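You operate a simulated robot arm through the tools that you are given. There is no shell and no other tool. Be economical: measure what you need, move in short steps, check, and stop when the job is done.

You run a simulated two-armed robot. Do the job below in one go: nothing can be reset, and whatever is moved stays where it is left.

TASK
Pick up the grease brush from the top of the long table with one hand, pass it to the other hand and put it on the top of the workbench. Put the 40 hose clamp from the top of the long table on the cream tray and the 20 hose clamp on the shelf over the fitting-up table. Press the tester button to switch it off. Put one of the white oil pads from the top of the long table on the green mat. Fetch the red air bottle and stand it on the top of the workbench. Push the middle bench drawer shut. Push the top bench drawer shut. Stack the green parts box from the top of the workbench on top of the blue parts box. Put the 16 A fuse from the top of the workbench on top of the orange precoat cartridge and the 2 A fuse on top of the green dry pack there. Do these in any order. Set down upright: red air bottle.

The check looks at the end state, three seconds after you hand in, the way a careful person would. Anything else that was tipped, shoved, dropped, spilled or broken makes it a failure.

THE ROBOT
Two 7-joint arms with fingered hands on one trunk, on a base that drives. Base frame: it is fixed to the floor where the robot stands at the start and does not move with it; the origin is under the middle of the robot, x ahead of it, y to its left, z up. Units: m, rad, N and s.
The left shoulder is at the start at [0.02, 0.208, 1.248], the right one opposite. Places, roughly: cream tray (11x9x3 cm) [1, -0.2, 0.9]; dry pack [-1, -1.5, 1]; fuse [-1, -2, 1]; grease brush (3x3x18 cm) [0.7, -0.1, 1]; green mat (42x19 cm) [-0.82, 1.2, 0.88]; hose clamp [0.75, -0.25, 0.75]; middle bench drawer [-0.5, -2.2, 0.6]; orange precoat cartridge [-1, -2.25, 1]; parts box [-0.75, -2, 1]; red air bottle [1.25, -3.25, 1]; shelf over the fitting-up table (54x12 cm) [-1.08, -2.9, 1.16]; tester button [1.1, -0.9, 0.9]; top bench drawer [-0.5, -2.2, 0.8]; top of the workbench [-0.8, -1.6, 0.9]; white oil pad (4x7x11 cm) [0.7, -2.4, 0.9]. Payload 5 kg a hand.
The TCP of each hand is the grasp point between the finger pads, 0.048 m short of the fingertips. In the tool frame z runs along the fingers and y along their closing line. Largest opening 0.16 m; the body of the gripper starts 0.056 m behind the TCP. The gripper is a hand of 4 fingers: y runs from the thumb to the fingers, the wrist lies at [-0.026, -0.142, -0.252] in the tool frame, and closing takes about 1.5 s.
Orientation is that of the tool frame in the base frame, as [roll, pitch, yaw] about the fixed x, y, z axes, in that order (R = Rz(yaw) Ry(pitch) Rx(roll)). With the fingers straight down and the wrist toward the robot, the tool's x, y and z point along [0, 1, 0], [1, 0, 0] and [0, 0, -1] of the base frame.

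THE INTERFACE
- The arms move only by the tool drive_tool. It takes "left_rows", "right_rows" or both (then of equal length, played together; a hand with none holds still); each is a list of rows, each a list of 6 numbers: the turn, a rotation vector about the tool's x, y, z in rad, then the shift along the tool's x, y, z in m. In form: [[rx, ry, rz, x, y, z], ...]. A call has 1 to 8 rows; each row shifts and turns the commanded pose from where the row before left it, along the tool's axes as they then stand. "left_gripper" and "right_gripper" are, for a hand that has rows, the opening, from 0 (shut) to 1 (fully open), set as the call begins (left out, the last holds). Rows are played at 5 a second. More than 0.05 m and 0.15 rad between two rows, or a gripper value outside its range, and nothing of the call is played. Where a pose cannot be reached the arm comes as near as it can. A force on the tool above 40 N (or 10 N above the force at the start of the call, whichever is more), or a blocked arm, ends the call early, and 0.2 s more pass. The fingers move at their own pace (about 0.108 m/s each) and stop on an object; they squeeze with about 24 N. The grip force told is the motor's: it shows also when the fingers shut on nothing. Time passes only in rows, and 0.2 s behind the last, so rows that do not move let the fingers close. The reply holds the time, the measured pose of the TCP, the force on the tool along the base axes, the opening and the grip force, in the units named above and with some noise, with the torque about the TCP (base axes, N m) and any sound that the robot's microphone picked up.
- Cameras (640 x 400 px; columns grow to the right, rows downward): "scene" is now at [0.0519, -0.0821, 1.4495]; the picture's right is [-0.90, -0.44, 0.00], its down [-0.20, 0.41, -0.89] and it looks along [0.39, -0.80, -0.46] (base axes); focal length 214 px, centre (320, 200). "left" rides on the left gripper at [-0.087, -0.133, -0.189] in its tool frame; the picture's right is [-0.83, -0.26, 0.49], its down [0.51, -0.71, 0.49] and it looks along [0.22, 0.66, 0.72] (tool axes); focal length 238 px, centre (320, 200). "right" rides on the right gripper at [0.087, -0.133, -0.189] in its tool frame; the picture's right is [-0.83, 0.26, -0.49], its down [-0.51, -0.71, 0.49] and it looks along [-0.22, 0.66, 0.72] (tool axes); focal length 238 px, centre (320, 200). There is no depth. A picture from a camera that has moved, and an enlarged one, comes with that camera's place and axes in the base frame and with its lens.
- snapshot(camera): a new picture of that camera. No time passes.
- slide_trunk(by): slides the trunk up (or, below 0, down) by that many m; the arms and the scene camera ride with it, the base frame stays. It gives what a move gives, with no picture.
- base_move(legs): drives the robot by 1 to 6 legs, each [ahead, left, turn to the left] in m, m and rad, along the robot's own axes; the way and the turn of a leg run together, so that a leg with both is an arc; at most 1.5 m and 3.142 rad a leg. The arms and the cameras ride along, it lands a little off, and it stops where it bumps. It gives what a move gives.
- curl_fingers(index, middle, ring, thumb_bend, thumb_turn, hand): sets how far each is bent, from 0 (flat) to 1 (curled in); at 0.3 the hand is open as for a grip, at 0.7 the pads meet at the TCP. One left out holds its place. A second passes; each finger stops where it meets its share of the squeeze, and holds until it gets a number again. A gripper value or a shape takes the hand back. It gives what a move gives, with no picture; readings hold the bend of each and the force on the fingers (four entries, about 0 where the hand has none), thumb and palm. thumb_turn goes from beside the hand (0) to across from the fingers (1), as for a grip.
- hand_shape(shape, hand): the hand has 4 fingers and takes this shape, open, in about a second: jaw (thumb against the fingers, like two jaws); tri (thumb and two fingers); tip (a fingertip pinch); poke (one finger out to press); point (the index stretched); flat (the hand flat); cup (the hand cupped); fist (a fist). The gripper value then closes the fingers along that shape, each until it touches; the sizes above hold for jaw. It gives what a move gives, with no picture.
- aim_head(pan, tilt): turns the head with the scene camera to pan (to the left, within 1.501 rad either way) and tilt (down, from -0.506 to 1.204), counted from straight ahead of the robot. It gives what a move gives.
- close_up(camera, box): a new picture of the part [left, top, right, bottom] of that camera's present view, enlarged. No time passes.
- sign_off(): hands the job in; it is judged then, once.

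Work in short steps. Places have to be worked out from the pictures, the camera data and where the tool is seen: move nearer, look again, correct. Check each grasp and each placing, and mend what went wrong. You have 525 turns and 318 pictures in all, those below and enlarged ones among them. Open the grippers and draw the arms clear of the work before you hand the job in, unless the task says otherwise.

The tools are called after "Call:" as a command line: name --argument value ..., lists and objects as JSON in quotes. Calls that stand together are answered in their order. drive_tool: Moves the arms, as the interface text tells. Its arguments: {"type":"object","properties":{"left_rows":{"type":"array"},"left_gripper":{"type":"number"},"right_rows":{"type":"array"},"right_gripper":{"type":"number"}},"required":[]} The other tools are called the same way: slide_trunk (by) slides the trunk up or down; hand_shape (shape, hand) gives the hand a shape; curl_fingers (index, middle, ring, thumb_bend, thumb_turn, hand) moves the fingers one by one; base_move (legs) drives the base; aim_head (pan, tilt) turns the head that bears the scene camera; snapshot (camera) takes a picture; close_up (camera, box) takes an enlarged picture of a part of a camera's view; sign_off () hands the job in.

At the start:

```text
time_s: 0.0
left_ee_pos: [0.635, -0.0875, 1.233]
left_tcp_rot: [3.141, 0.001, 1.57]
left_contact_force: [0.1, 0.2, 0.4]
left_ft_torque: [0.01, 0.0, 0.01]
left_opening: 0.1597
left_grasp_force: 0.1
left_shape: jaw
left_bend: [0.3, 0.3, 0.3, 0.3, 0.98]
left_finger forces: [0.1, 0.0, 0.0, 0.1, 0.0, 0.0]
right_ee_pos: [0.4677, -0.6554, 1.2576]
right_tcp_rot: [-3.141, -0.001, 1.571]
right_contact_force: [0.1, -0.5, -0.1]
right_ft_torque: [0.02, -0.01, -0.01]
right_opening: 0.1598
right_grasp_force: 0.0
right_shape: jaw
right_bend: [0.3, 0.3, 0.3, 0.3, 0.98]
right_finger forces: [0.0, 0.0, 0.0, 0.0, 0.0, 0.1]
trunk travel left (down, up): [-0.25, 0.44]
robot x, y, heading: [-0.0015, 0.0028, -0.008]
head pan, tilt: [-1.112, 0.478]
```

scene: 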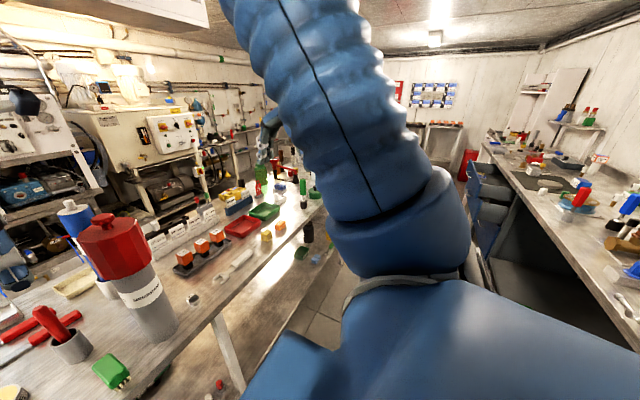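
right: 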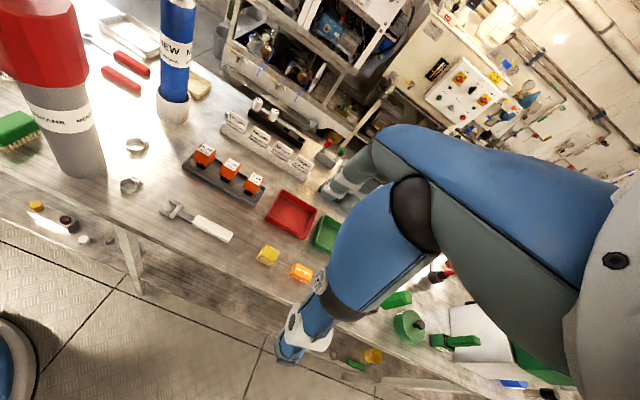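
left: 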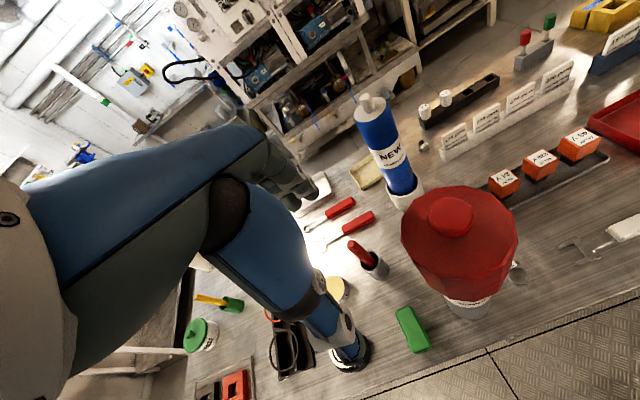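

I start by surveying: look at the long table straight ahead.

Call:
aim_head --pan -0.1 --tilt 0.7

Call:
snapshot --camera "scene"

```text
time_s: 1.3
left_ee_pos: [0.636, -0.0891, 1.2332]
left_tcp_rot: [-3.141, 0.0, 1.57]
left_contact_force: [0.2, -0.3, -0.6]
left_ft_torque: [0.04, 0.01, -0.01]
left_opening: 0.1596
left_grasp_force: 0.1
left_shape: jaw
left_bend: [0.3, 0.3, 0.3, 0.3, 0.98]
left_finger forces: [0.1, 0.1, 0.0, 0.1, 0.0, 0.0]
right_ee_pos: [0.467, -0.6534, 1.2566]
right_tcp_rot: [3.141, 0.0, 1.57]
right_contact_force: [-0.6, 0.1, 0.0]
right_ft_torque: [0.03, 0.04, -0.01]
right_opening: 0.1596
right_grasp_force: 0.0
right_shape: jaw
right_bend: [0.3, 0.3, 0.3, 0.3, 0.98]
right_finger forces: [0.1, 0.1, 0.0, 0.1, 0.0, 0.0]
trunk travel left (down, up): [-0.25, 0.44]
robot x, y, heading: [0.0014, -0.0023, 0.002]
head pan, tilt: [-0.099, 0.7]
```

```text
314 pictures are left
camera scene: at [0.096, -0.0087, 1.4299], right [-0.1, -0.99, 0.0], down [-0.64, 0.06, -0.76], along [0.76, -0.08, -0.64], focal length 214 px, centre (320, 200)
```

scene: 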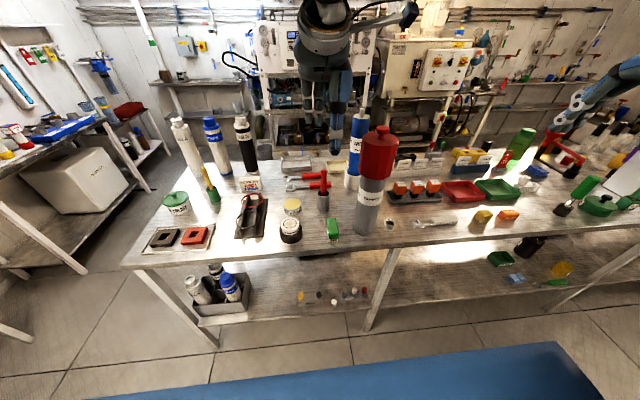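

Enlarging the area of the near table for the brush, clamps, tester.

Call:
close_up --camera "scene" --box '[120, 90, 360, 260]'

Call:
close_up --camera "scene" --box '[330, 100, 570, 250]'

Call:
close_up --camera "left" --box '[160, 160, 480, 400]'

Call:
close_up --camera "right" --box '[80, 0, 400, 250]'

```text
2.35 times, centred on (240, 175) of scene
camera zoom: at [0.096, -0.0087, 1.4299], right [-0.1, -0.99, 0.0], down [-0.64, 0.06, -0.76], along [0.76, -0.08, -0.64], focal length 505 px, centre (508, 259)
```

zoom: 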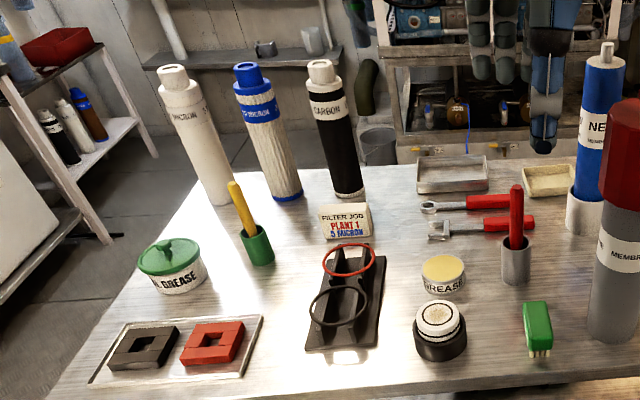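

```text
2.67 times, centred on (450, 175) of scene
camera zoom: at [0.096, -0.0087, 1.4299], right [-0.1, -0.99, 0.0], down [-0.64, 0.06, -0.76], along [0.76, -0.08, -0.64], focal length 572 px, centre (-27, 267)
```

zoom: 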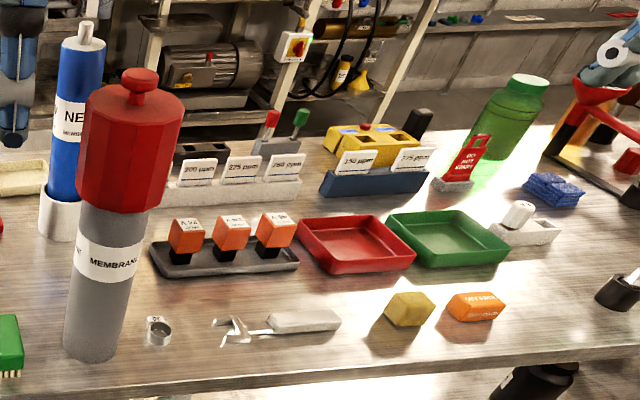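

```text
1.67 times, centred on (320, 280) of left
camera zoom: at [0.5023, -0.1746, 1.4217], right [-0.26, -0.83, -0.49], down [-0.71, 0.51, -0.49], along [0.66, 0.22, -0.72], focal length 397 px, centre (320, 67)
```

zoom: 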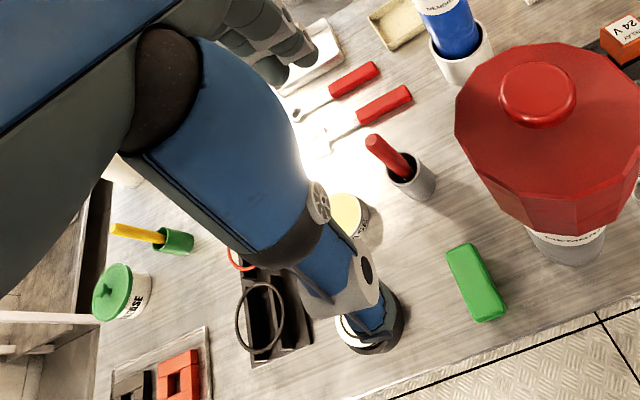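

```text
1.60 times, centred on (240, 125) of right
camera zoom: at [0.3346, -0.5678, 1.4462], right [0.26, -0.83, 0.49], down [-0.71, -0.51, -0.49], along [0.66, -0.22, -0.72], focal length 381 px, centre (448, 320)
```

zoom: 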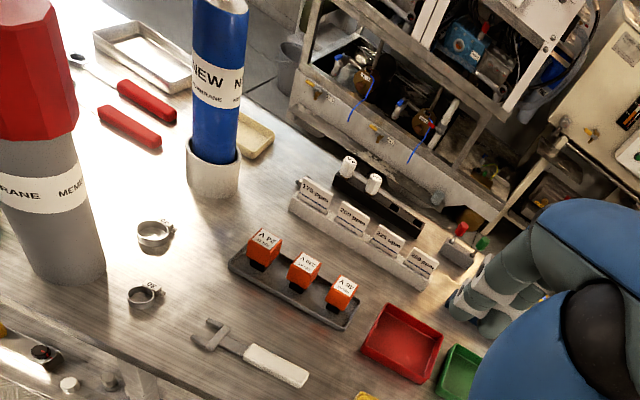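

Zoom on the clamps' tags and the tester.

Call:
close_up --camera "right" --box '[100, 120, 200, 200]'

Call:
close_up --camera "scene" --box '[440, 130, 540, 200]'

```text
5.00 times, centred on (150, 160) of right
camera zoom: at [0.3346, -0.5678, 1.4462], right [0.26, -0.83, 0.49], down [-0.71, -0.51, -0.49], along [0.66, -0.22, -0.72], focal length 1192 px, centre (1170, 400)
```

zoom: 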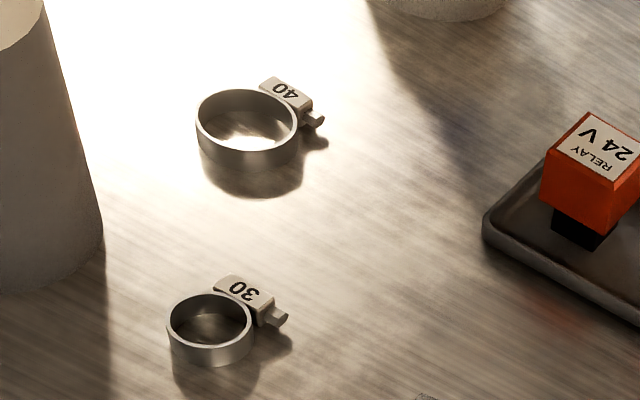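

```text
5.71 times, centred on (490, 165) of scene
camera zoom: at [0.096, -0.0087, 1.4299], right [-0.1, -0.99, 0.0], down [-0.64, 0.06, -0.76], along [0.76, -0.08, -0.64], focal length 1226 px, centre (-651, 400)
```

zoom: 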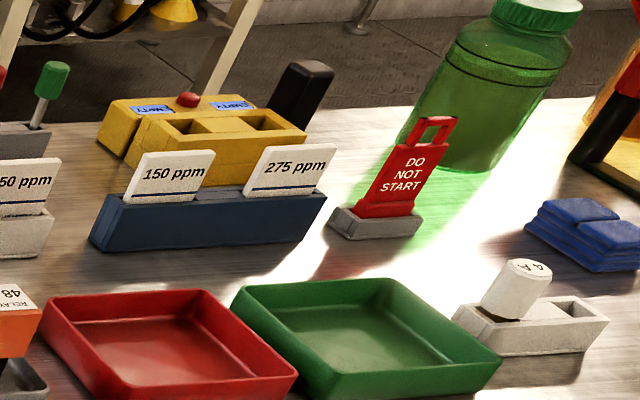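

The 30 and 40 clamps are seen; the 20 is still to be found. Zooming the left camera near the blue cylinder and head pan to the right later.

Call:
close_up --camera "left" --box '[340, 80, 480, 180]'

Call:
close_up --camera "left" --box '[300, 180, 540, 340]'

```text
4.00 times, centred on (410, 130) of left
camera zoom: at [0.5023, -0.1746, 1.4217], right [-0.26, -0.83, -0.49], down [-0.71, 0.51, -0.49], along [0.66, 0.22, -0.72], focal length 953 px, centre (-40, 480)
```

zoom: 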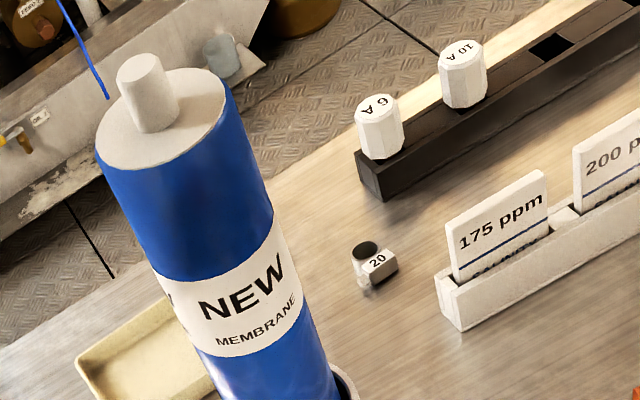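

```text
2.50 times, centred on (420, 260) of left
camera zoom: at [0.5023, -0.1746, 1.4217], right [-0.26, -0.83, -0.49], down [-0.71, 0.51, -0.49], along [0.66, 0.22, -0.72], focal length 596 px, centre (70, 50)
```

zoom: 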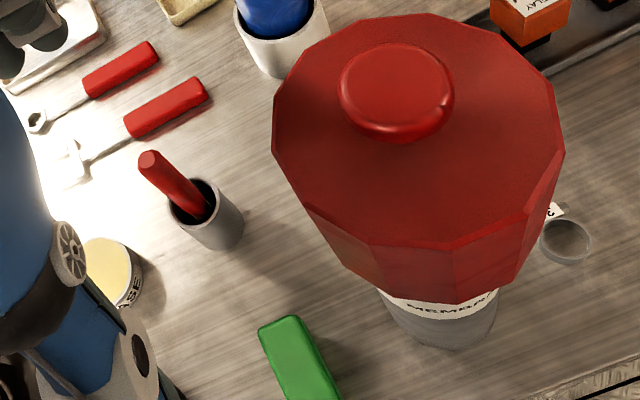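

The 20 clamp stands near (0.99, -0.35), the 40 near (0.70, -0.25), cream tray about (1.02, -0.19), brush handle top about (0.716, -0.087, 1.04). I look down to see the base clearance and then toward the right.

Call:
aim_head --pan -0.1 --tilt 1.2

Call:
snapshot --camera "scene"

Call:
aim_head --pan -0.8 --tilt 0.6

Call:
snapshot --camera "scene"

Call:
aim_head --pan -1.5 --tilt 0.4

Call:
snapshot --camera "scene"

```text
time_s: 2.2
left_ee_pos: [0.6351, -0.0889, 1.2338]
left_tcp_rot: [-3.14, -0.001, 1.572]
left_contact_force: [0.0, 0.2, -0.2]
left_ft_torque: [0.01, 0.02, 0.01]
left_opening: 0.1597
left_grasp_force: 0.0
left_shape: jaw
left_bend: [0.3, 0.3, 0.3, 0.3, 0.98]
left_finger forces: [0.0, 0.1, 0.0, 0.0, 0.1, 0.0]
right_ee_pos: [0.4675, -0.6532, 1.2566]
right_tcp_rot: [3.142, -0.001, 1.57]
right_contact_force: [0.0, 0.0, -0.2]
right_ft_torque: [-0.02, 0.01, 0.0]
right_opening: 0.1596
right_grasp_force: 0.0
right_shape: jaw
right_bend: [0.3, 0.3, 0.3, 0.3, 0.98]
right_finger forces: [0.0, 0.0, 0.0, 0.0, 0.0, 0.0]
trunk travel left (down, up): [-0.25, 0.44]
robot x, y, heading: [0.0027, -0.0019, 0.003]
head pan, tilt: [-0.099, 1.201]
```

```text
305 pictures are left
camera scene: at [0.0672, -0.0057, 1.3939], right [-0.1, -1.0, 0.0], down [-0.93, 0.09, -0.36], along [0.36, -0.04, -0.93], focal length 214 px, centre (320, 200)
```

scene: 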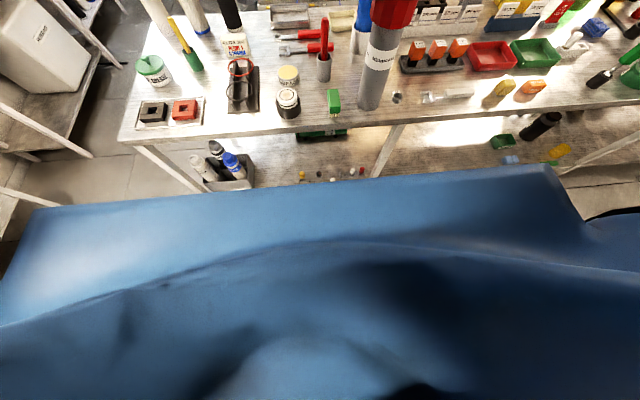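

```text
time_s: 3.3
left_ee_pos: [0.635, -0.0883, 1.2334]
left_tcp_rot: [3.141, 0.0, 1.571]
left_contact_force: [0.0, -0.1, -0.6]
left_ft_torque: [-0.06, 0.01, 0.0]
left_opening: 0.1598
left_grasp_force: 0.1
left_shape: jaw
left_bend: [0.3, 0.3, 0.3, 0.3, 0.98]
left_finger forces: [0.0, 0.1, 0.0, 0.0, 0.0, 0.1]
right_ee_pos: [0.4674, -0.6537, 1.2563]
right_tcp_rot: [-3.141, 0.001, 1.572]
right_contact_force: [0.0, 0.0, 0.2]
right_ft_torque: [0.02, -0.01, 0.0]
right_opening: 0.1594
right_grasp_force: 0.1
right_shape: jaw
right_bend: [0.3, 0.3, 0.3, 0.3, 0.98]
right_finger forces: [0.1, 0.0, 0.0, 0.0, 0.1, 0.0]
trunk travel left (down, up): [-0.25, 0.44]
robot x, y, heading: [-0.0006, 0.001, -0.003]
head pan, tilt: [-0.799, 0.6]
```

```text
304 pictures are left
camera scene: at [0.0731, -0.0635, 1.4384], right [-0.72, -0.7, 0.0], down [-0.4, 0.41, -0.82], along [0.58, -0.59, -0.57], focal length 214 px, centre (320, 200)
```

scene: 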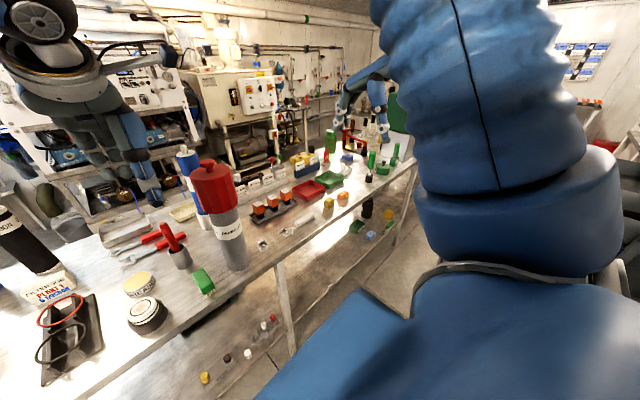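

```text
time_s: 4.3
left_ee_pos: [0.6355, -0.0889, 1.2338]
left_tcp_rot: [3.142, -0.001, 1.57]
left_contact_force: [0.0, 0.0, 0.3]
left_ft_torque: [0.04, -0.02, -0.03]
left_opening: 0.1599
left_grasp_force: 0.0
left_shape: jaw
left_bend: [0.3, 0.3, 0.3, 0.3, 0.98]
left_finger forces: [0.0, 0.0, 0.0, 0.0, 0.1, 0.1]
right_ee_pos: [0.4669, -0.6531, 1.2567]
right_tcp_rot: [-3.141, 0.001, 1.57]
right_contact_force: [-0.9, 0.6, 0.1]
right_ft_torque: [-0.02, 0.04, 0.01]
right_opening: 0.1596
right_grasp_force: 0.0
right_shape: jaw
right_bend: [0.3, 0.3, 0.3, 0.3, 0.98]
right_finger forces: [0.0, 0.0, 0.1, 0.0, 0.0, 0.0]
trunk travel left (down, up): [-0.25, 0.44]
robot x, y, heading: [-0.0012, 0.0018, 0.0]
head pan, tilt: [-1.499, 0.4]
```

```text
303 pictures are left
camera scene: at [0.0182, -0.0926, 1.4567], right [-1.0, -0.07, 0.0], down [-0.03, 0.39, -0.92], along [0.07, -0.92, -0.39], focal length 214 px, centre (320, 200)
```

scene: 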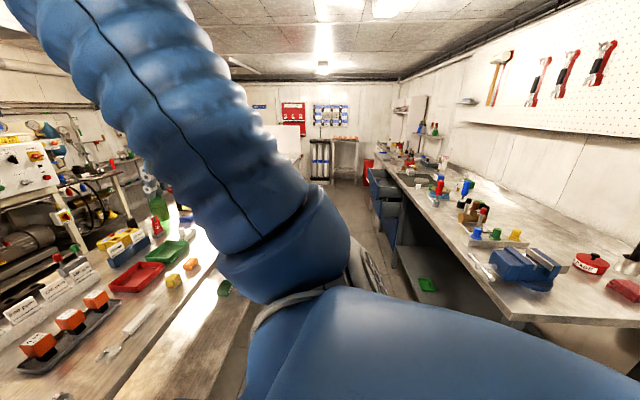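

The left hand hovers close to the red-capped housing; I move it up and left first.

Call:
drive_tool --left_rows '[[0, 0, 0, 0, 0, -0.05], [0, 0, 0, 0, 0, -0.05], [0, 0, 0, 0.05, 0, 0], [0, 0, 0, 0.05, 0, 0], [0, 0, 0, 0.05, 0, 0], [0, 0, 0, 0.05, 0, 0]]'

Call:
base_move --legs '[[0.1, 0, 0]]'

Call:
aim_head --pan -0.3 --tilt 0.75

Call:
snapshot --camera "scene"

```text
time_s: 5.8
left_ee_pos: [0.6369, 0.1149, 1.3318]
left_tcp_rot: [-3.141, 0.002, 1.572]
left_contact_force: [-0.2, 0.5, 0.6]
left_ft_torque: [-0.14, -0.05, 0.0]
left_opening: 0.1598
left_grasp_force: 0.1
left_shape: jaw
left_bend: [0.3, 0.3, 0.3, 0.3, 0.98]
left_finger forces: [0.0, 0.1, 0.0, 0.0, 0.0, 0.0]
right_ee_pos: [0.4667, -0.6504, 1.2591]
right_tcp_rot: [3.141, 0.003, 1.57]
right_contact_force: [-0.4, 0.9, 0.3]
right_ft_torque: [-0.22, -0.01, -0.04]
right_opening: 0.1597
right_grasp_force: 0.0
right_shape: jaw
right_bend: [0.3, 0.3, 0.3, 0.3, 0.98]
right_finger forces: [0.0, 0.0, 0.1, 0.0, 0.0, 0.0]
trunk travel left (down, up): [-0.25, 0.44]
robot x, y, heading: [0.0017, 0.0018, 0.002]
head pan, tilt: [-1.499, 0.4]
```

```text
time_s: 6.9
left_ee_pos: [0.7391, 0.1117, 1.3316]
left_tcp_rot: [-3.14, 0.001, 1.572]
left_contact_force: [1.3, 0.3, -0.4]
left_ft_torque: [0.0, 0.11, -0.03]
left_opening: 0.1596
left_grasp_force: 0.0
left_shape: jaw
left_bend: [0.3, 0.3, 0.3, 0.3, 0.98]
left_finger forces: [0.0, 0.0, 0.0, 0.0, 0.0, 0.0]
right_ee_pos: [0.5685, -0.6528, 1.2567]
right_tcp_rot: [-3.139, 0.002, 1.573]
right_contact_force: [1.4, -0.2, -0.9]
right_ft_torque: [0.06, 0.1, 0.06]
right_opening: 0.1598
right_grasp_force: 0.0
right_shape: jaw
right_bend: [0.3, 0.3, 0.3, 0.3, 0.98]
right_finger forces: [0.0, 0.1, 0.0, 0.0, 0.0, 0.1]
trunk travel left (down, up): [-0.25, 0.44]
robot x, y, heading: [0.101, 0.0013, 0.001]
head pan, tilt: [-1.499, 0.4]
```

```text
time_s: 8.3
left_ee_pos: [0.7383, 0.114, 1.3318]
left_tcp_rot: [-3.14, 0.0, 1.572]
left_contact_force: [0.1, -0.6, -0.1]
left_ft_torque: [0.02, 0.03, 0.0]
left_opening: 0.1598
left_grasp_force: 0.0
left_shape: jaw
left_bend: [0.3, 0.3, 0.3, 0.3, 0.98]
left_finger forces: [0.0, 0.0, 0.1, 0.0, 0.0, 0.1]
right_ee_pos: [0.5684, -0.6527, 1.2565]
right_tcp_rot: [3.141, -0.002, 1.574]
right_contact_force: [0.6, -0.2, 1.0]
right_ft_torque: [0.02, -0.03, 0.03]
right_opening: 0.1598
right_grasp_force: 0.1
right_shape: jaw
right_bend: [0.3, 0.3, 0.3, 0.3, 0.98]
right_finger forces: [0.1, 0.0, 0.0, 0.1, 0.1, 0.0]
trunk travel left (down, up): [-0.25, 0.44]
robot x, y, heading: [0.1001, -0.0009, 0.008]
head pan, tilt: [-0.3, 0.75]
```

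```text
302 pictures are left
camera scene: at [0.1913, -0.0244, 1.4256], right [-0.3, -0.96, 0.0], down [-0.65, 0.2, -0.73], along [0.7, -0.22, -0.68], focal length 214 px, centre (320, 200)
```

scene: 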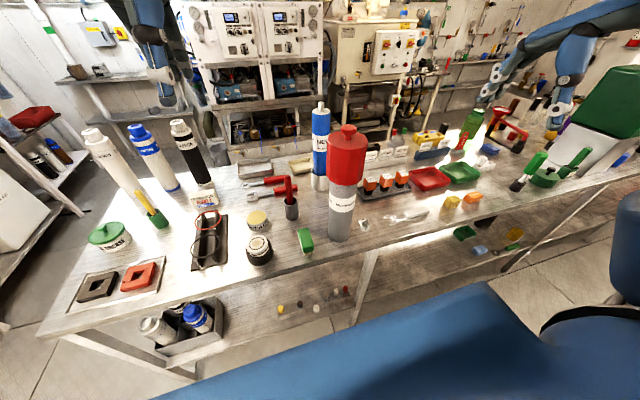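

Rotate the right hand so its wrist lies to the right (−y), then approach the 40 clamp.

Call:
drive_tool --right_rows '[[0, 0, -0.15, 0, 0, 0], [0, 0, -0.15, 0, 0, 0], [0, 0, -0.15, 0, 0, 0], [0, 0, -0.15, 0, 0, 0], [0, 0, -0.15, 0, 0, 0], [0, 0, -0.15, 0, 0, 0], [0, 0, -0.15, 0, 0, 0], [0, 0, -0.15, 0, 0, 0]]'

Call:
drive_tool --right_rows '[[0, 0, -0.15, 0, 0, 0], [0, 0, -0.15, 0, 0, 0], [0, 0, -0.07, 0, 0, 0]]'

Call:
snapshot --camera "right"

```text
time_s: 10.1
left_ee_pos: [0.7387, 0.1116, 1.3313]
left_tcp_rot: [-3.139, 0.0, 1.572]
left_contact_force: [0.5, -1.1, 0.0]
left_ft_torque: [0.03, 0.06, 0.01]
left_opening: 0.1598
left_grasp_force: 0.1
left_shape: jaw
left_bend: [0.3, 0.3, 0.3, 0.3, 0.98]
left_finger forces: [0.1, 0.0, 0.1, 0.0, 0.0, 0.1]
right_ee_pos: [0.5681, -0.6542, 1.2569]
right_tcp_rot: [3.141, -0.002, 2.774]
right_contact_force: [-0.9, -0.6, 0.6]
right_ft_torque: [0.03, 0.09, 0.02]
right_opening: 0.1599
right_grasp_force: 0.1
right_shape: jaw
right_bend: [0.3, 0.3, 0.3, 0.3, 0.98]
right_finger forces: [0.1, 0.0, 0.0, 0.0, 0.1, 0.0]
trunk travel left (down, up): [-0.25, 0.44]
robot x, y, heading: [0.0984, 0.0009, 0.002]
head pan, tilt: [-0.3, 0.75]
```

```text
time_s: 10.9
left_ee_pos: [0.7377, 0.1137, 1.3319]
left_tcp_rot: [-3.139, 0.001, 1.574]
left_contact_force: [0.7, -0.4, 0.6]
left_ft_torque: [-0.01, 0.03, -0.01]
left_opening: 0.1596
left_grasp_force: 0.0
left_shape: jaw
left_bend: [0.3, 0.3, 0.3, 0.3, 0.98]
left_finger forces: [0.0, 0.1, 0.0, 0.0, 0.0, 0.0]
right_ee_pos: [0.569, -0.6533, 1.2574]
right_tcp_rot: [3.142, 0.0, -3.139]
right_contact_force: [0.5, -0.2, -0.7]
right_ft_torque: [0.01, 0.06, -0.02]
right_opening: 0.1595
right_grasp_force: 0.0
right_shape: jaw
right_bend: [0.3, 0.3, 0.3, 0.3, 0.98]
right_finger forces: [0.0, 0.0, 0.0, 0.0, 0.0, 0.0]
trunk travel left (down, up): [-0.25, 0.44]
robot x, y, heading: [0.1039, -0.002, 0.001]
head pan, tilt: [-0.3, 0.75]
```

```text
301 pictures are left
camera right: at [0.4824, -0.7868, 1.4459], right [0.83, 0.26, 0.49], down [0.51, -0.71, -0.49], along [0.22, 0.66, -0.72], focal length 238 px, centre (320, 200)
```

right: 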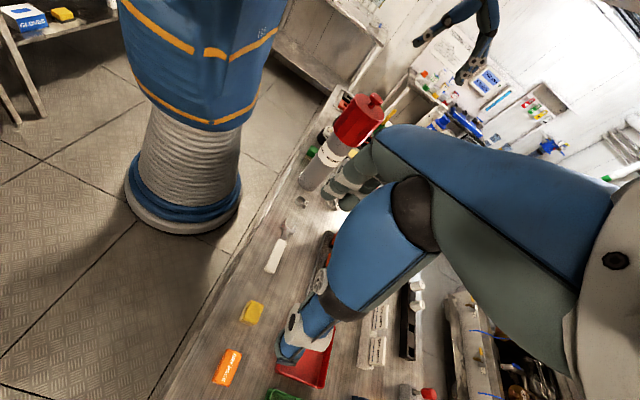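

Now translate the right hand toward above the 40 clamp, keeping clear of the housing.

Call:
drive_tool --right_rows '[[0, 0, 0, -0.035, 0.03, 0], [0, 0, 0, -0.035, 0.03, 0], [0, 0, 0, -0.035, 0.03, 0], [0, 0, 0, -0.035, 0.03, 0], [0, 0, 0, 0, 0.045, 0.02], [0, 0, 0, 0, 0.045, 0.02], [0, 0, 0, 0, 0.045, 0.02], [0, 0, 0, 0, 0.045, 0.02]]'

Call:
snapshot --camera "right"

Call:
snapshot --camera "scene"

```text
time_s: 12.7
left_ee_pos: [0.7377, 0.1149, 1.3306]
left_tcp_rot: [-3.139, 0.001, 1.573]
left_contact_force: [1.0, 0.7, 0.0]
left_ft_torque: [-0.15, 0.08, -0.04]
left_opening: 0.1597
left_grasp_force: 0.1
left_shape: jaw
left_bend: [0.3, 0.3, 0.3, 0.3, 0.98]
left_finger forces: [0.0, 0.0, 0.0, 0.1, 0.1, 0.0]
right_ee_pos: [0.7099, -0.3529, 1.1725]
right_tcp_rot: [-3.14, -0.001, 3.141]
right_contact_force: [0.2, 0.0, 0.9]
right_ft_torque: [-0.04, -0.01, -0.01]
right_opening: 0.1596
right_grasp_force: 0.1
right_shape: jaw
right_bend: [0.3, 0.3, 0.3, 0.3, 0.98]
right_finger forces: [0.0, 0.0, 0.0, 0.1, 0.1, 0.0]
trunk travel left (down, up): [-0.25, 0.44]
robot x, y, heading: [0.1018, 0.0028, 0.001]
head pan, tilt: [-0.3, 0.75]
```

```text
300 pictures are left
camera right: at [0.6226, -0.4862, 1.3629], right [0.83, 0.26, 0.49], down [0.51, -0.71, -0.49], along [0.22, 0.65, -0.72], focal length 238 px, centre (320, 200)
```

right: 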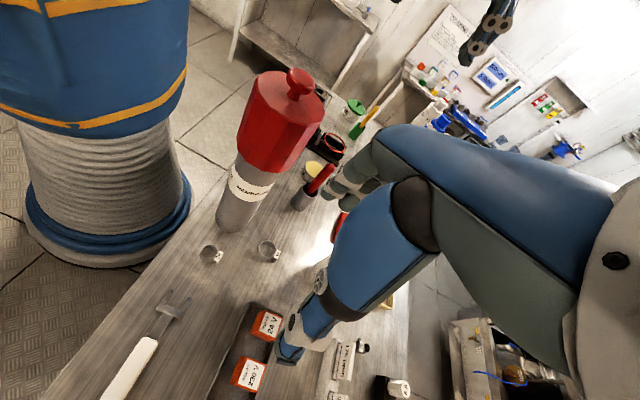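

```text
299 pictures are left
camera scene: at [0.1919, -0.0224, 1.4256], right [-0.29, -0.96, 0.0], down [-0.65, 0.2, -0.73], along [0.7, -0.22, -0.68], focal length 214 px, centre (320, 200)
```

scene: 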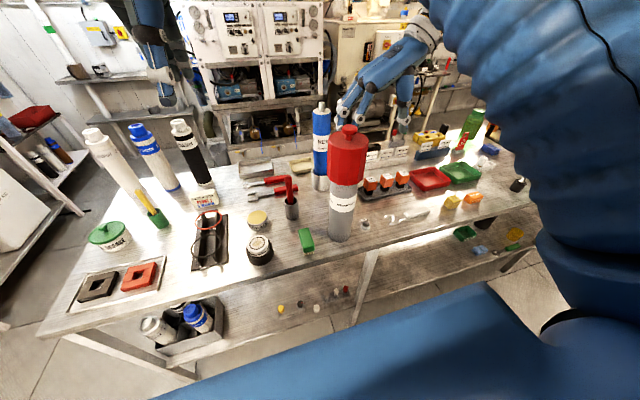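

The 40 clamp triangulates to (0.702, -0.249). I go above it and down to z≈1.0.

Call:
drive_tool --right_rows '[[0, 0, 0, 0.001, 0.035, 0], [0, 0, 0, 0.001, 0.035, 0], [0, 0, 0, 0.002, 0.034, 0.01], [0, 0, 0, 0, 0, 0.04], [0, 0, 0, 0, 0, 0.04], [0, 0, 0, 0, 0, 0.04], [0, 0, 0, 0, 0, 0.035]]'

Call:
snapshot --camera "right"

```text
time_s: 14.3
left_ee_pos: [0.74, 0.1129, 1.3302]
left_tcp_rot: [-3.139, -0.001, 1.574]
left_contact_force: [0.8, 0.2, -0.3]
left_ft_torque: [0.03, 0.06, 0.04]
left_opening: 0.16
left_grasp_force: 0.1
left_shape: jaw
left_bend: [0.3, 0.3, 0.3, 0.3, 0.98]
left_finger forces: [0.1, 0.1, 0.0, 0.0, 0.0, 0.0]
right_ee_pos: [0.7053, -0.2491, 1.0092]
right_tcp_rot: [-3.14, -0.001, 3.141]
right_contact_force: [0.2, -0.8, 0.4]
right_ft_torque: [0.0, 0.02, 0.01]
right_opening: 0.1601
right_grasp_force: 0.1
right_shape: jaw
right_bend: [0.3, 0.3, 0.3, 0.3, 0.98]
right_finger forces: [0.1, 0.0, 0.0, 0.0, 0.1, 0.0]
trunk travel left (down, up): [-0.25, 0.44]
robot x, y, heading: [0.1026, -0.0022, 0.002]
head pan, tilt: [-0.3, 0.75]
```

```text
298 pictures are left
camera right: at [0.6178, -0.3832, 1.1991], right [0.83, 0.26, 0.49], down [0.51, -0.71, -0.49], along [0.22, 0.66, -0.72], focal length 238 px, centre (320, 200)
```

right: 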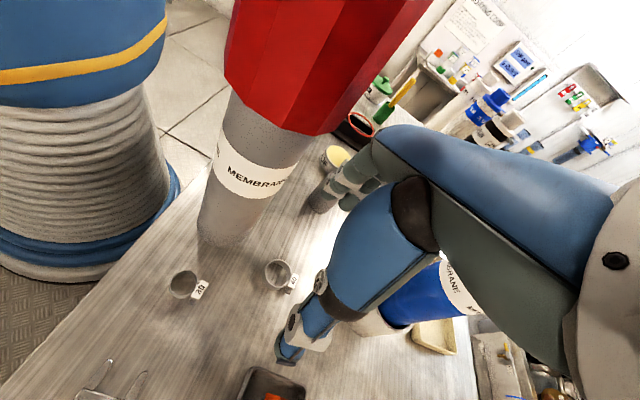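

Clamp refined at (0.702, -0.248). Descend toward the table slowly, fingers straddling the ring.

Call:
drive_tool --right_rows '[[0, 0, 0, 0.003, 0, 0.04], [0, 0, 0, 0, 0, 0.03], [0, 0, 0, 0, 0, 0.02]]'

Call:
snapshot --camera "right"

```text
time_s: 15.1
left_ee_pos: [0.7391, 0.113, 1.3317]
left_tcp_rot: [-3.14, 0.0, 1.572]
left_contact_force: [0.8, -1.2, 0.1]
left_ft_torque: [0.04, 0.05, 0.0]
left_opening: 0.1597
left_grasp_force: 0.1
left_shape: jaw
left_bend: [0.3, 0.3, 0.3, 0.3, 0.98]
left_finger forces: [0.1, 0.1, 0.0, 0.0, 0.0, 0.1]
right_ee_pos: [0.7025, -0.247, 0.9205]
right_tcp_rot: [3.14, 0.0, 3.141]
right_contact_force: [0.5, 0.1, 0.4]
right_ft_torque: [0.0, 0.05, 0.01]
right_opening: 0.1602
right_grasp_force: 0.1
right_shape: jaw
right_bend: [0.3, 0.3, 0.3, 0.3, 0.98]
right_finger forces: [0.0, 0.1, 0.1, 0.0, 0.1, 0.0]
trunk travel left (down, up): [-0.25, 0.44]
robot x, y, heading: [0.1022, -0.0009, 0.002]
head pan, tilt: [-0.3, 0.75]
```

```text
297 pictures are left
camera right: at [0.6154, -0.3812, 1.1095], right [0.83, 0.26, 0.49], down [0.51, -0.71, -0.49], along [0.22, 0.66, -0.72], focal length 238 px, centre (320, 200)
```

right: 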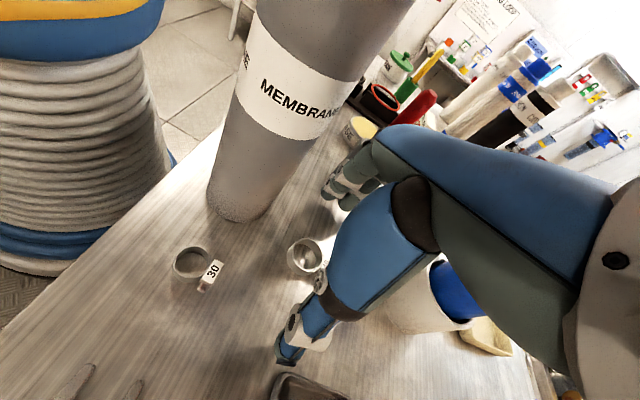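

Fingers straddle the ring; lower another 8 mm and close.

Call:
drive_tool --right_rows '[[0, 0, 0, 0.003, 0, 0.004], [0, 0, 0, 0, 0, 0.004]]'

Call:
drive_tool --right_rows '[[0, 0, 0, 0, 0, 0], [0, 0, 0, 0, 0, 0], [0, 0, 0, 0, 0, 0], [0, 0, 0, 0, 0, 0], [0, 0, 0, 0, 0, 0], [0, 0, 0, 0, 0, 0], [0, 0, 0, 0, 0, 0]]' --right_gripper 0.15

Call:
snapshot --camera "right"

```text
time_s: 15.7
left_ee_pos: [0.7385, 0.1129, 1.3325]
left_tcp_rot: [-3.14, 0.0, 1.574]
left_contact_force: [0.7, -0.2, -0.4]
left_ft_torque: [0.01, 0.0, -0.02]
left_opening: 0.1598
left_grasp_force: 0.0
left_shape: jaw
left_bend: [0.3, 0.3, 0.3, 0.3, 0.98]
left_finger forces: [0.1, 0.0, 0.0, 0.1, 0.0, 0.0]
right_ee_pos: [0.6986, -0.2494, 0.9112]
right_tcp_rot: [-3.141, -0.001, 3.142]
right_contact_force: [0.4, -0.3, 0.9]
right_ft_torque: [-0.01, -0.01, -0.01]
right_opening: 0.1597
right_grasp_force: 0.1
right_shape: jaw
right_bend: [0.3, 0.3, 0.3, 0.3, 0.98]
right_finger forces: [0.0, 0.0, 0.0, 0.0, 0.1, 0.0]
trunk travel left (down, up): [-0.25, 0.44]
robot x, y, heading: [0.1009, 0.0006, 0.003]
head pan, tilt: [-0.3, 0.75]
```

```text
time_s: 17.3
left_ee_pos: [0.7377, 0.1133, 1.3305]
left_tcp_rot: [-3.14, -0.001, 1.573]
left_contact_force: [1.0, 0.6, -0.1]
left_ft_torque: [0.01, 0.02, 0.01]
left_opening: 0.1598
left_grasp_force: 0.3
left_shape: jaw
left_bend: [0.3, 0.3, 0.3, 0.3, 0.98]
left_finger forces: [0.0, 0.0, 0.0, 0.0, 0.0, 0.0]
right_ee_pos: [0.6992, -0.2489, 0.9121]
right_tcp_rot: [-3.141, 0.001, -3.142]
right_contact_force: [0.2, 0.8, 1.0]
right_ft_torque: [0.02, 0.04, -0.03]
right_opening: 0.0267
right_grasp_force: 24.0
right_shape: jaw
right_bend: [0.73, 0.64, 0.65, 0.74, 1.0]
right_finger forces: [12.9, 6.9, 0.0, 0.0, 19.4, 0.1]
trunk travel left (down, up): [-0.25, 0.44]
robot x, y, heading: [0.1016, 0.0004, 0.004]
head pan, tilt: [-0.3, 0.75]
```

```text
296 pictures are left
camera right: at [0.6119, -0.3822, 1.1015], right [0.83, 0.26, 0.49], down [0.51, -0.71, -0.49], along [0.22, 0.66, -0.72], focal length 238 px, centre (320, 200)
```

right: 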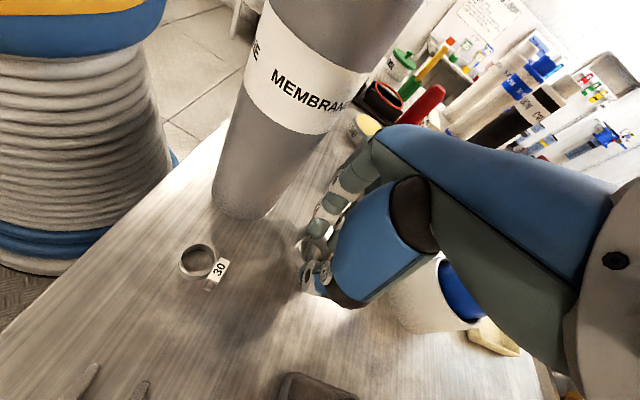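

Force shows contact on index, middle and thumb. Lift a little and look.

Call:
drive_tool --right_rows '[[0, 0, 0, 0, 0, -0.03], [0, 0, 0, 0, 0, -0.03], [0, 0, 0, 0, 0, -0.04]]'

Call:
close_up --camera "right" --box '[220, 160, 420, 340]'

```text
time_s: 18.1
left_ee_pos: [0.7369, 0.1135, 1.333]
left_tcp_rot: [3.14, 0.0, 1.572]
left_contact_force: [-1.0, 0.0, 0.4]
left_ft_torque: [0.0, -0.11, 0.05]
left_opening: 0.16
left_grasp_force: 0.0
left_shape: jaw
left_bend: [0.3, 0.3, 0.3, 0.3, 0.98]
left_finger forces: [0.0, 0.1, 0.0, 0.0, 0.0, 0.0]
right_ee_pos: [0.6969, -0.2473, 1.0155]
right_tcp_rot: [3.141, 0.001, 3.142]
right_contact_force: [-1.2, 0.9, -0.5]
right_ft_torque: [-0.04, -0.09, 0.0]
right_opening: 0.0267
right_grasp_force: 24.0
right_shape: jaw
right_bend: [0.73, 0.64, 0.65, 0.74, 1.0]
right_finger forces: [12.7, 7.0, 0.0, 0.0, 19.5, 0.0]
trunk travel left (down, up): [-0.25, 0.44]
robot x, y, heading: [0.1003, -0.0049, 0.001]
head pan, tilt: [-0.3, 0.75]
```

```text
2.22 times, centred on (320, 250) of right
camera zoom: at [0.6092, -0.3804, 1.2046], right [0.83, 0.26, 0.49], down [0.51, -0.71, -0.49], along [0.22, 0.66, -0.72], focal length 530 px, centre (320, 89)
```

zoom: 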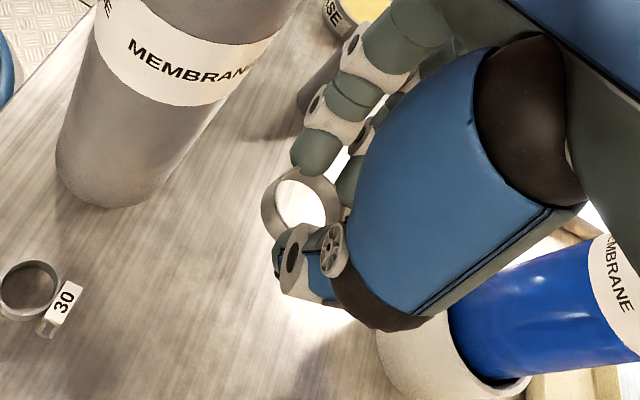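

The 40 clamp is held. I lift it high, then shift the base right (and slightly ahead) so the arm comes to the cream tray from the right.

Call:
drive_tool --right_rows '[[0, 0, 0, 0, -0.02, -0.05], [0, 0, 0, 0, -0.02, -0.05], [0, 0, 0, 0, -0.02, -0.05], [0, 0, 0, 0, 0, -0.05], [0, 0, 0, 0, 0, -0.05], [0, 0, 0, 0, 0, -0.04]]'

Call:
base_move --legs '[[0.03, -0.25, 0]]'

Call:
snapshot --camera "right"

Call:
snapshot --camera "scene"

```text
refused: row 1 steps farther than a row can; nothing moved
```

```text
time_s: 19.9
left_ee_pos: [0.7694, -0.1425, 1.3313]
left_tcp_rot: [-3.14, -0.002, 1.571]
left_contact_force: [-0.2, -1.0, 0.2]
left_ft_torque: [0.11, 0.0, 0.05]
left_opening: 0.1597
left_grasp_force: 0.0
left_shape: jaw
left_bend: [0.3, 0.3, 0.3, 0.3, 0.98]
left_finger forces: [0.0, 0.0, 0.0, 0.0, 0.0, 0.0]
right_ee_pos: [0.7262, -0.5023, 1.013]
right_tcp_rot: [3.14, 0.0, 3.139]
right_contact_force: [-0.2, -0.7, -0.9]
right_ft_torque: [0.08, 0.02, -0.04]
right_opening: 0.0268
right_grasp_force: 23.3
right_shape: jaw
right_bend: [0.73, 0.64, 0.65, 0.74, 1.0]
right_finger forces: [12.7, 7.0, 0.0, 0.1, 19.6, 0.1]
trunk travel left (down, up): [-0.25, 0.44]
robot x, y, heading: [0.1309, -0.2528, 0.001]
head pan, tilt: [-0.3, 0.75]
```

```text
294 pictures are left
camera right: at [0.6403, -0.636, 1.2033], right [0.84, 0.26, 0.49], down [0.5, -0.71, -0.49], along [0.22, 0.66, -0.72], focal length 238 px, centre (320, 200)
```

right: 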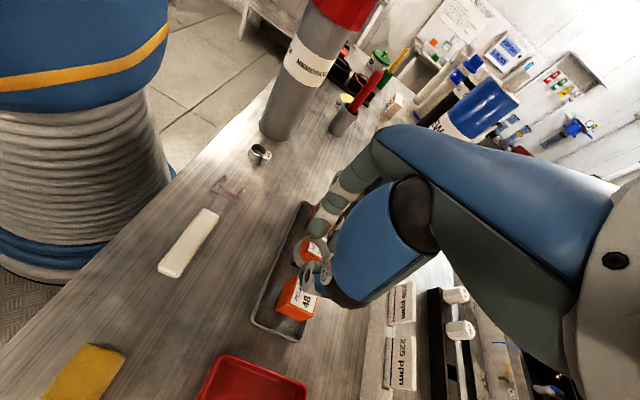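

```text
293 pictures are left
camera scene: at [0.2217, -0.2787, 1.4256], right [-0.3, -0.96, 0.0], down [-0.65, 0.2, -0.73], along [0.7, -0.22, -0.68], focal length 214 px, centre (320, 200)
```

scene: 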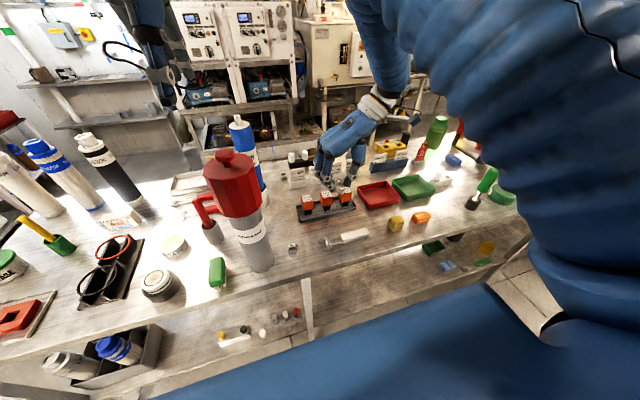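

That base move went without the lift (row refused), but nothing was touched and the clamp is still held. Now I lift and move out to x≈1.02.

Call:
drive_tool --right_rows '[[0, 0, 0, 0, 0, -0.05], [0, 0, 0, 0, 0, -0.03], [0, 0, 0, -0.05, 0, 0], [0, 0, 0, -0.05, 0, 0], [0, 0, 0, -0.05, 0, 0], [0, 0, 0, -0.05, 0, 0], [0, 0, 0, -0.05, 0, 0], [0, 0, 0, -0.045, 0, 0]]'

Call:
snapshot --camera "right"

```text
time_s: 21.7
left_ee_pos: [0.7652, -0.1308, 1.3346]
left_tcp_rot: [3.137, 0.009, 1.574]
left_contact_force: [-3.2, 7.7, 2.3]
left_ft_torque: [-0.8, -0.29, -0.11]
left_opening: 0.1597
left_grasp_force: 0.1
left_shape: jaw
left_bend: [0.3, 0.3, 0.3, 0.3, 0.98]
left_finger forces: [0.0, 0.0, 0.0, 0.0, 0.1, 0.0]
right_ee_pos: [0.9704, -0.4939, 1.0937]
right_tcp_rot: [-3.134, 0.0, 3.139]
right_contact_force: [-2.8, 2.9, -0.9]
right_ft_torque: [-0.36, -0.29, -0.01]
right_opening: 0.0267
right_grasp_force: 24.0
right_shape: jaw
right_bend: [0.73, 0.64, 0.65, 0.74, 1.0]
right_finger forces: [13.7, 7.6, 0.1, 0.0, 21.1, 0.1]
right hand out of reach, approached as far as the arm can: row 8
trunk travel left (down, up): [-0.25, 0.44]
robot x, y, heading: [0.1308, -0.2544, -0.001]
head pan, tilt: [-0.3, 0.75]
```

```text
292 pictures are left
camera right: at [0.8842, -0.6267, 1.2838], right [0.84, 0.26, 0.48], down [0.5, -0.71, -0.49], along [0.22, 0.65, -0.73], focal length 238 px, centre (320, 200)
```

right: 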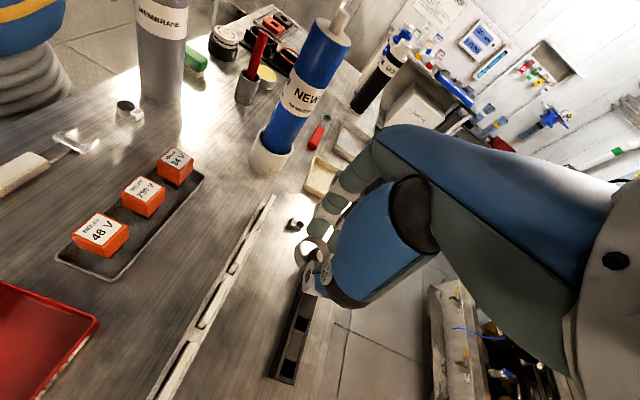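

The left hand reads some force; I check whether the arms touch, and inspect the racks.

Call:
aim_head --pan -0.2 --tilt 0.4

Call:
snapshot --camera "scene"

Call:
close_up --camera "right" --box '[150, 150, 400, 400]'

Call:
snapshot --camera "left"

```text
time_s: 22.6
left_ee_pos: [0.7699, -0.1423, 1.332]
left_tcp_rot: [-3.14, -0.003, 1.569]
left_contact_force: [1.0, 0.0, -0.2]
left_ft_torque: [0.06, 0.03, 0.01]
left_opening: 0.1601
left_grasp_force: 0.1
left_shape: jaw
left_bend: [0.3, 0.3, 0.3, 0.3, 0.98]
left_finger forces: [0.1, 0.0, 0.0, 0.1, 0.0, 0.0]
right_ee_pos: [0.9757, -0.5042, 1.0887]
right_tcp_rot: [3.14, -0.002, 3.138]
right_contact_force: [1.0, -1.0, -0.3]
right_ft_torque: [0.1, 0.04, 0.02]
right_opening: 0.0269
right_grasp_force: 23.9
right_shape: jaw
right_bend: [0.73, 0.64, 0.65, 0.74, 1.0]
right_finger forces: [13.8, 7.6, 0.0, 0.1, 21.1, 0.0]
trunk travel left (down, up): [-0.25, 0.44]
robot x, y, heading: [0.1306, -0.255, -0.0]
head pan, tilt: [-0.201, 0.4]
```

```text
291 pictures are left
camera scene: at [0.234, -0.2725, 1.4565], right [-0.2, -0.98, 0.0], down [-0.38, 0.08, -0.92], along [0.9, -0.18, -0.39], focal length 214 px, centre (320, 200)
```

scene: 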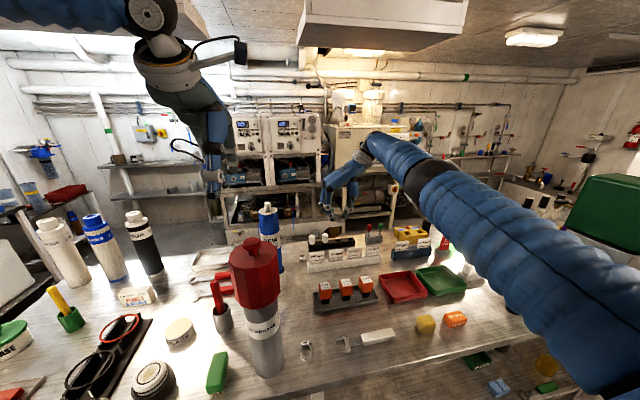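

```text
1.60 times, centred on (275, 275) of right
camera zoom: at [0.889, -0.6364, 1.2783], right [0.84, 0.26, 0.48], down [0.5, -0.71, -0.49], along [0.22, 0.66, -0.72], focal length 381 px, centre (392, 80)
```

zoom: 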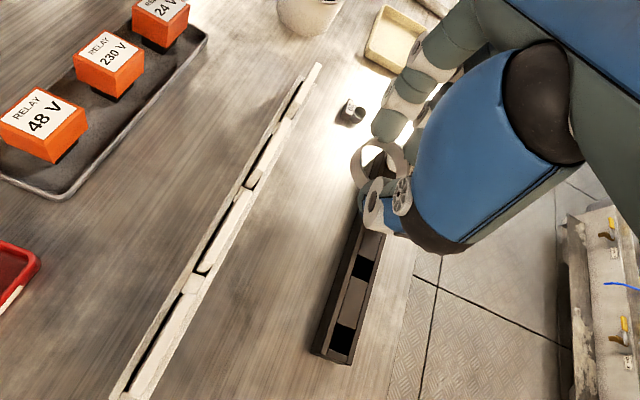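

```text
289 pictures are left
camera left: at [0.6364, -0.2292, 1.5199], right [-0.26, -0.83, -0.49], down [-0.71, 0.51, -0.49], along [0.66, 0.22, -0.72], focal length 238 px, centre (320, 200)
```

left: 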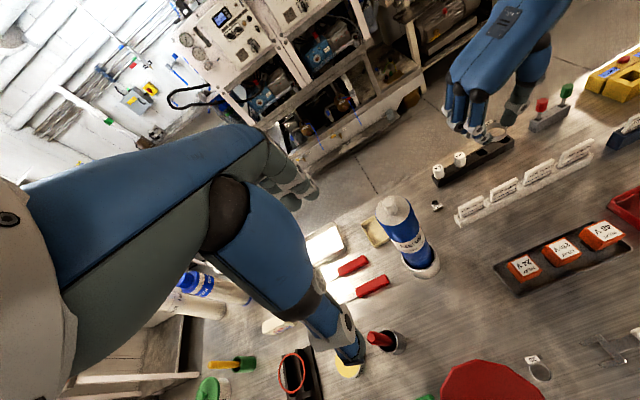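

Everything is intact; the forces were just dynamic. The arm is slightly short, so I drive 4 cm ahead (table edge at x≈0.51, base front ≈0.43).

Call:
base_move --legs '[[0.045, 0, 0]]'

Call:
drive_tool --right_rows '[[0, 0, 0, 0, 0.045, 0], [0, 0, 0, 0, 0.045, 0], [0, 0, 0, 0, 0.045, 0], [0, 0, 0, 0, 0.045, 0]]'

Call:
snapshot --camera "right"

```text
time_s: 23.5
left_ee_pos: [0.8126, -0.141, 1.331]
left_tcp_rot: [-3.139, -0.001, 1.569]
left_contact_force: [1.1, -0.1, -0.3]
left_ft_torque: [-0.02, 0.16, 0.02]
left_opening: 0.1597
left_grasp_force: 0.0
left_shape: jaw
left_bend: [0.3, 0.3, 0.3, 0.3, 0.98]
left_finger forces: [0.0, 0.0, 0.1, 0.0, 0.0, 0.1]
right_ee_pos: [1.0193, -0.5014, 1.0881]
right_tcp_rot: [-3.141, -0.003, 3.139]
right_contact_force: [0.8, -0.6, -2.3]
right_ft_torque: [0.01, 0.14, 0.03]
right_opening: 0.0265
right_grasp_force: 23.9
right_shape: jaw
right_bend: [0.73, 0.64, 0.65, 0.74, 1.0]
right_finger forces: [13.8, 7.6, 0.0, 0.0, 21.1, 0.0]
trunk travel left (down, up): [-0.25, 0.44]
robot x, y, heading: [0.1711, -0.2505, 0.002]
head pan, tilt: [-0.201, 0.4]
```

```text
time_s: 24.5
left_ee_pos: [0.8139, -0.1398, 1.3307]
left_tcp_rot: [-3.14, 0.0, 1.57]
left_contact_force: [1.0, 1.0, -1.0]
left_ft_torque: [-0.16, 0.05, -0.04]
left_opening: 0.1598
left_grasp_force: 0.0
left_shape: jaw
left_bend: [0.3, 0.3, 0.3, 0.3, 0.98]
left_finger forces: [0.0, 0.0, 0.1, 0.0, 0.0, 0.0]
right_ee_pos: [1.02, -0.3213, 1.0892]
right_tcp_rot: [-3.14, -0.002, 3.138]
right_contact_force: [0.9, -0.9, -1.0]
right_ft_torque: [0.08, 0.09, -0.02]
right_opening: 0.0264
right_grasp_force: 23.9
right_shape: jaw
right_bend: [0.73, 0.64, 0.65, 0.74, 1.0]
right_finger forces: [13.7, 7.5, 0.0, 0.0, 21.2, 0.1]
trunk travel left (down, up): [-0.25, 0.44]
robot x, y, heading: [0.1768, -0.251, 0.001]
head pan, tilt: [-0.201, 0.4]
```

```text
288 pictures are left
camera right: at [0.9319, -0.4539, 1.2781], right [0.84, 0.26, 0.49], down [0.5, -0.71, -0.49], along [0.22, 0.65, -0.72], focal length 238 px, centre (320, 200)
```

right: 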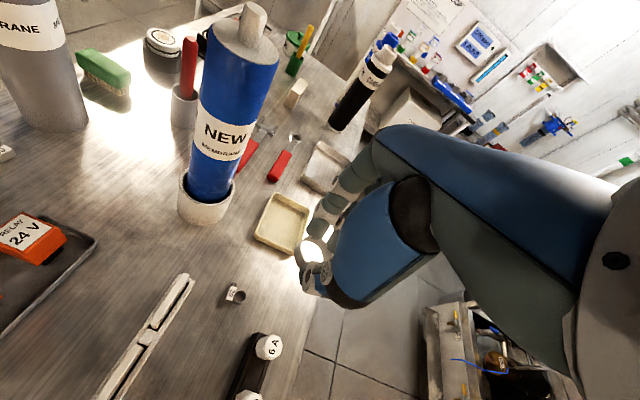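

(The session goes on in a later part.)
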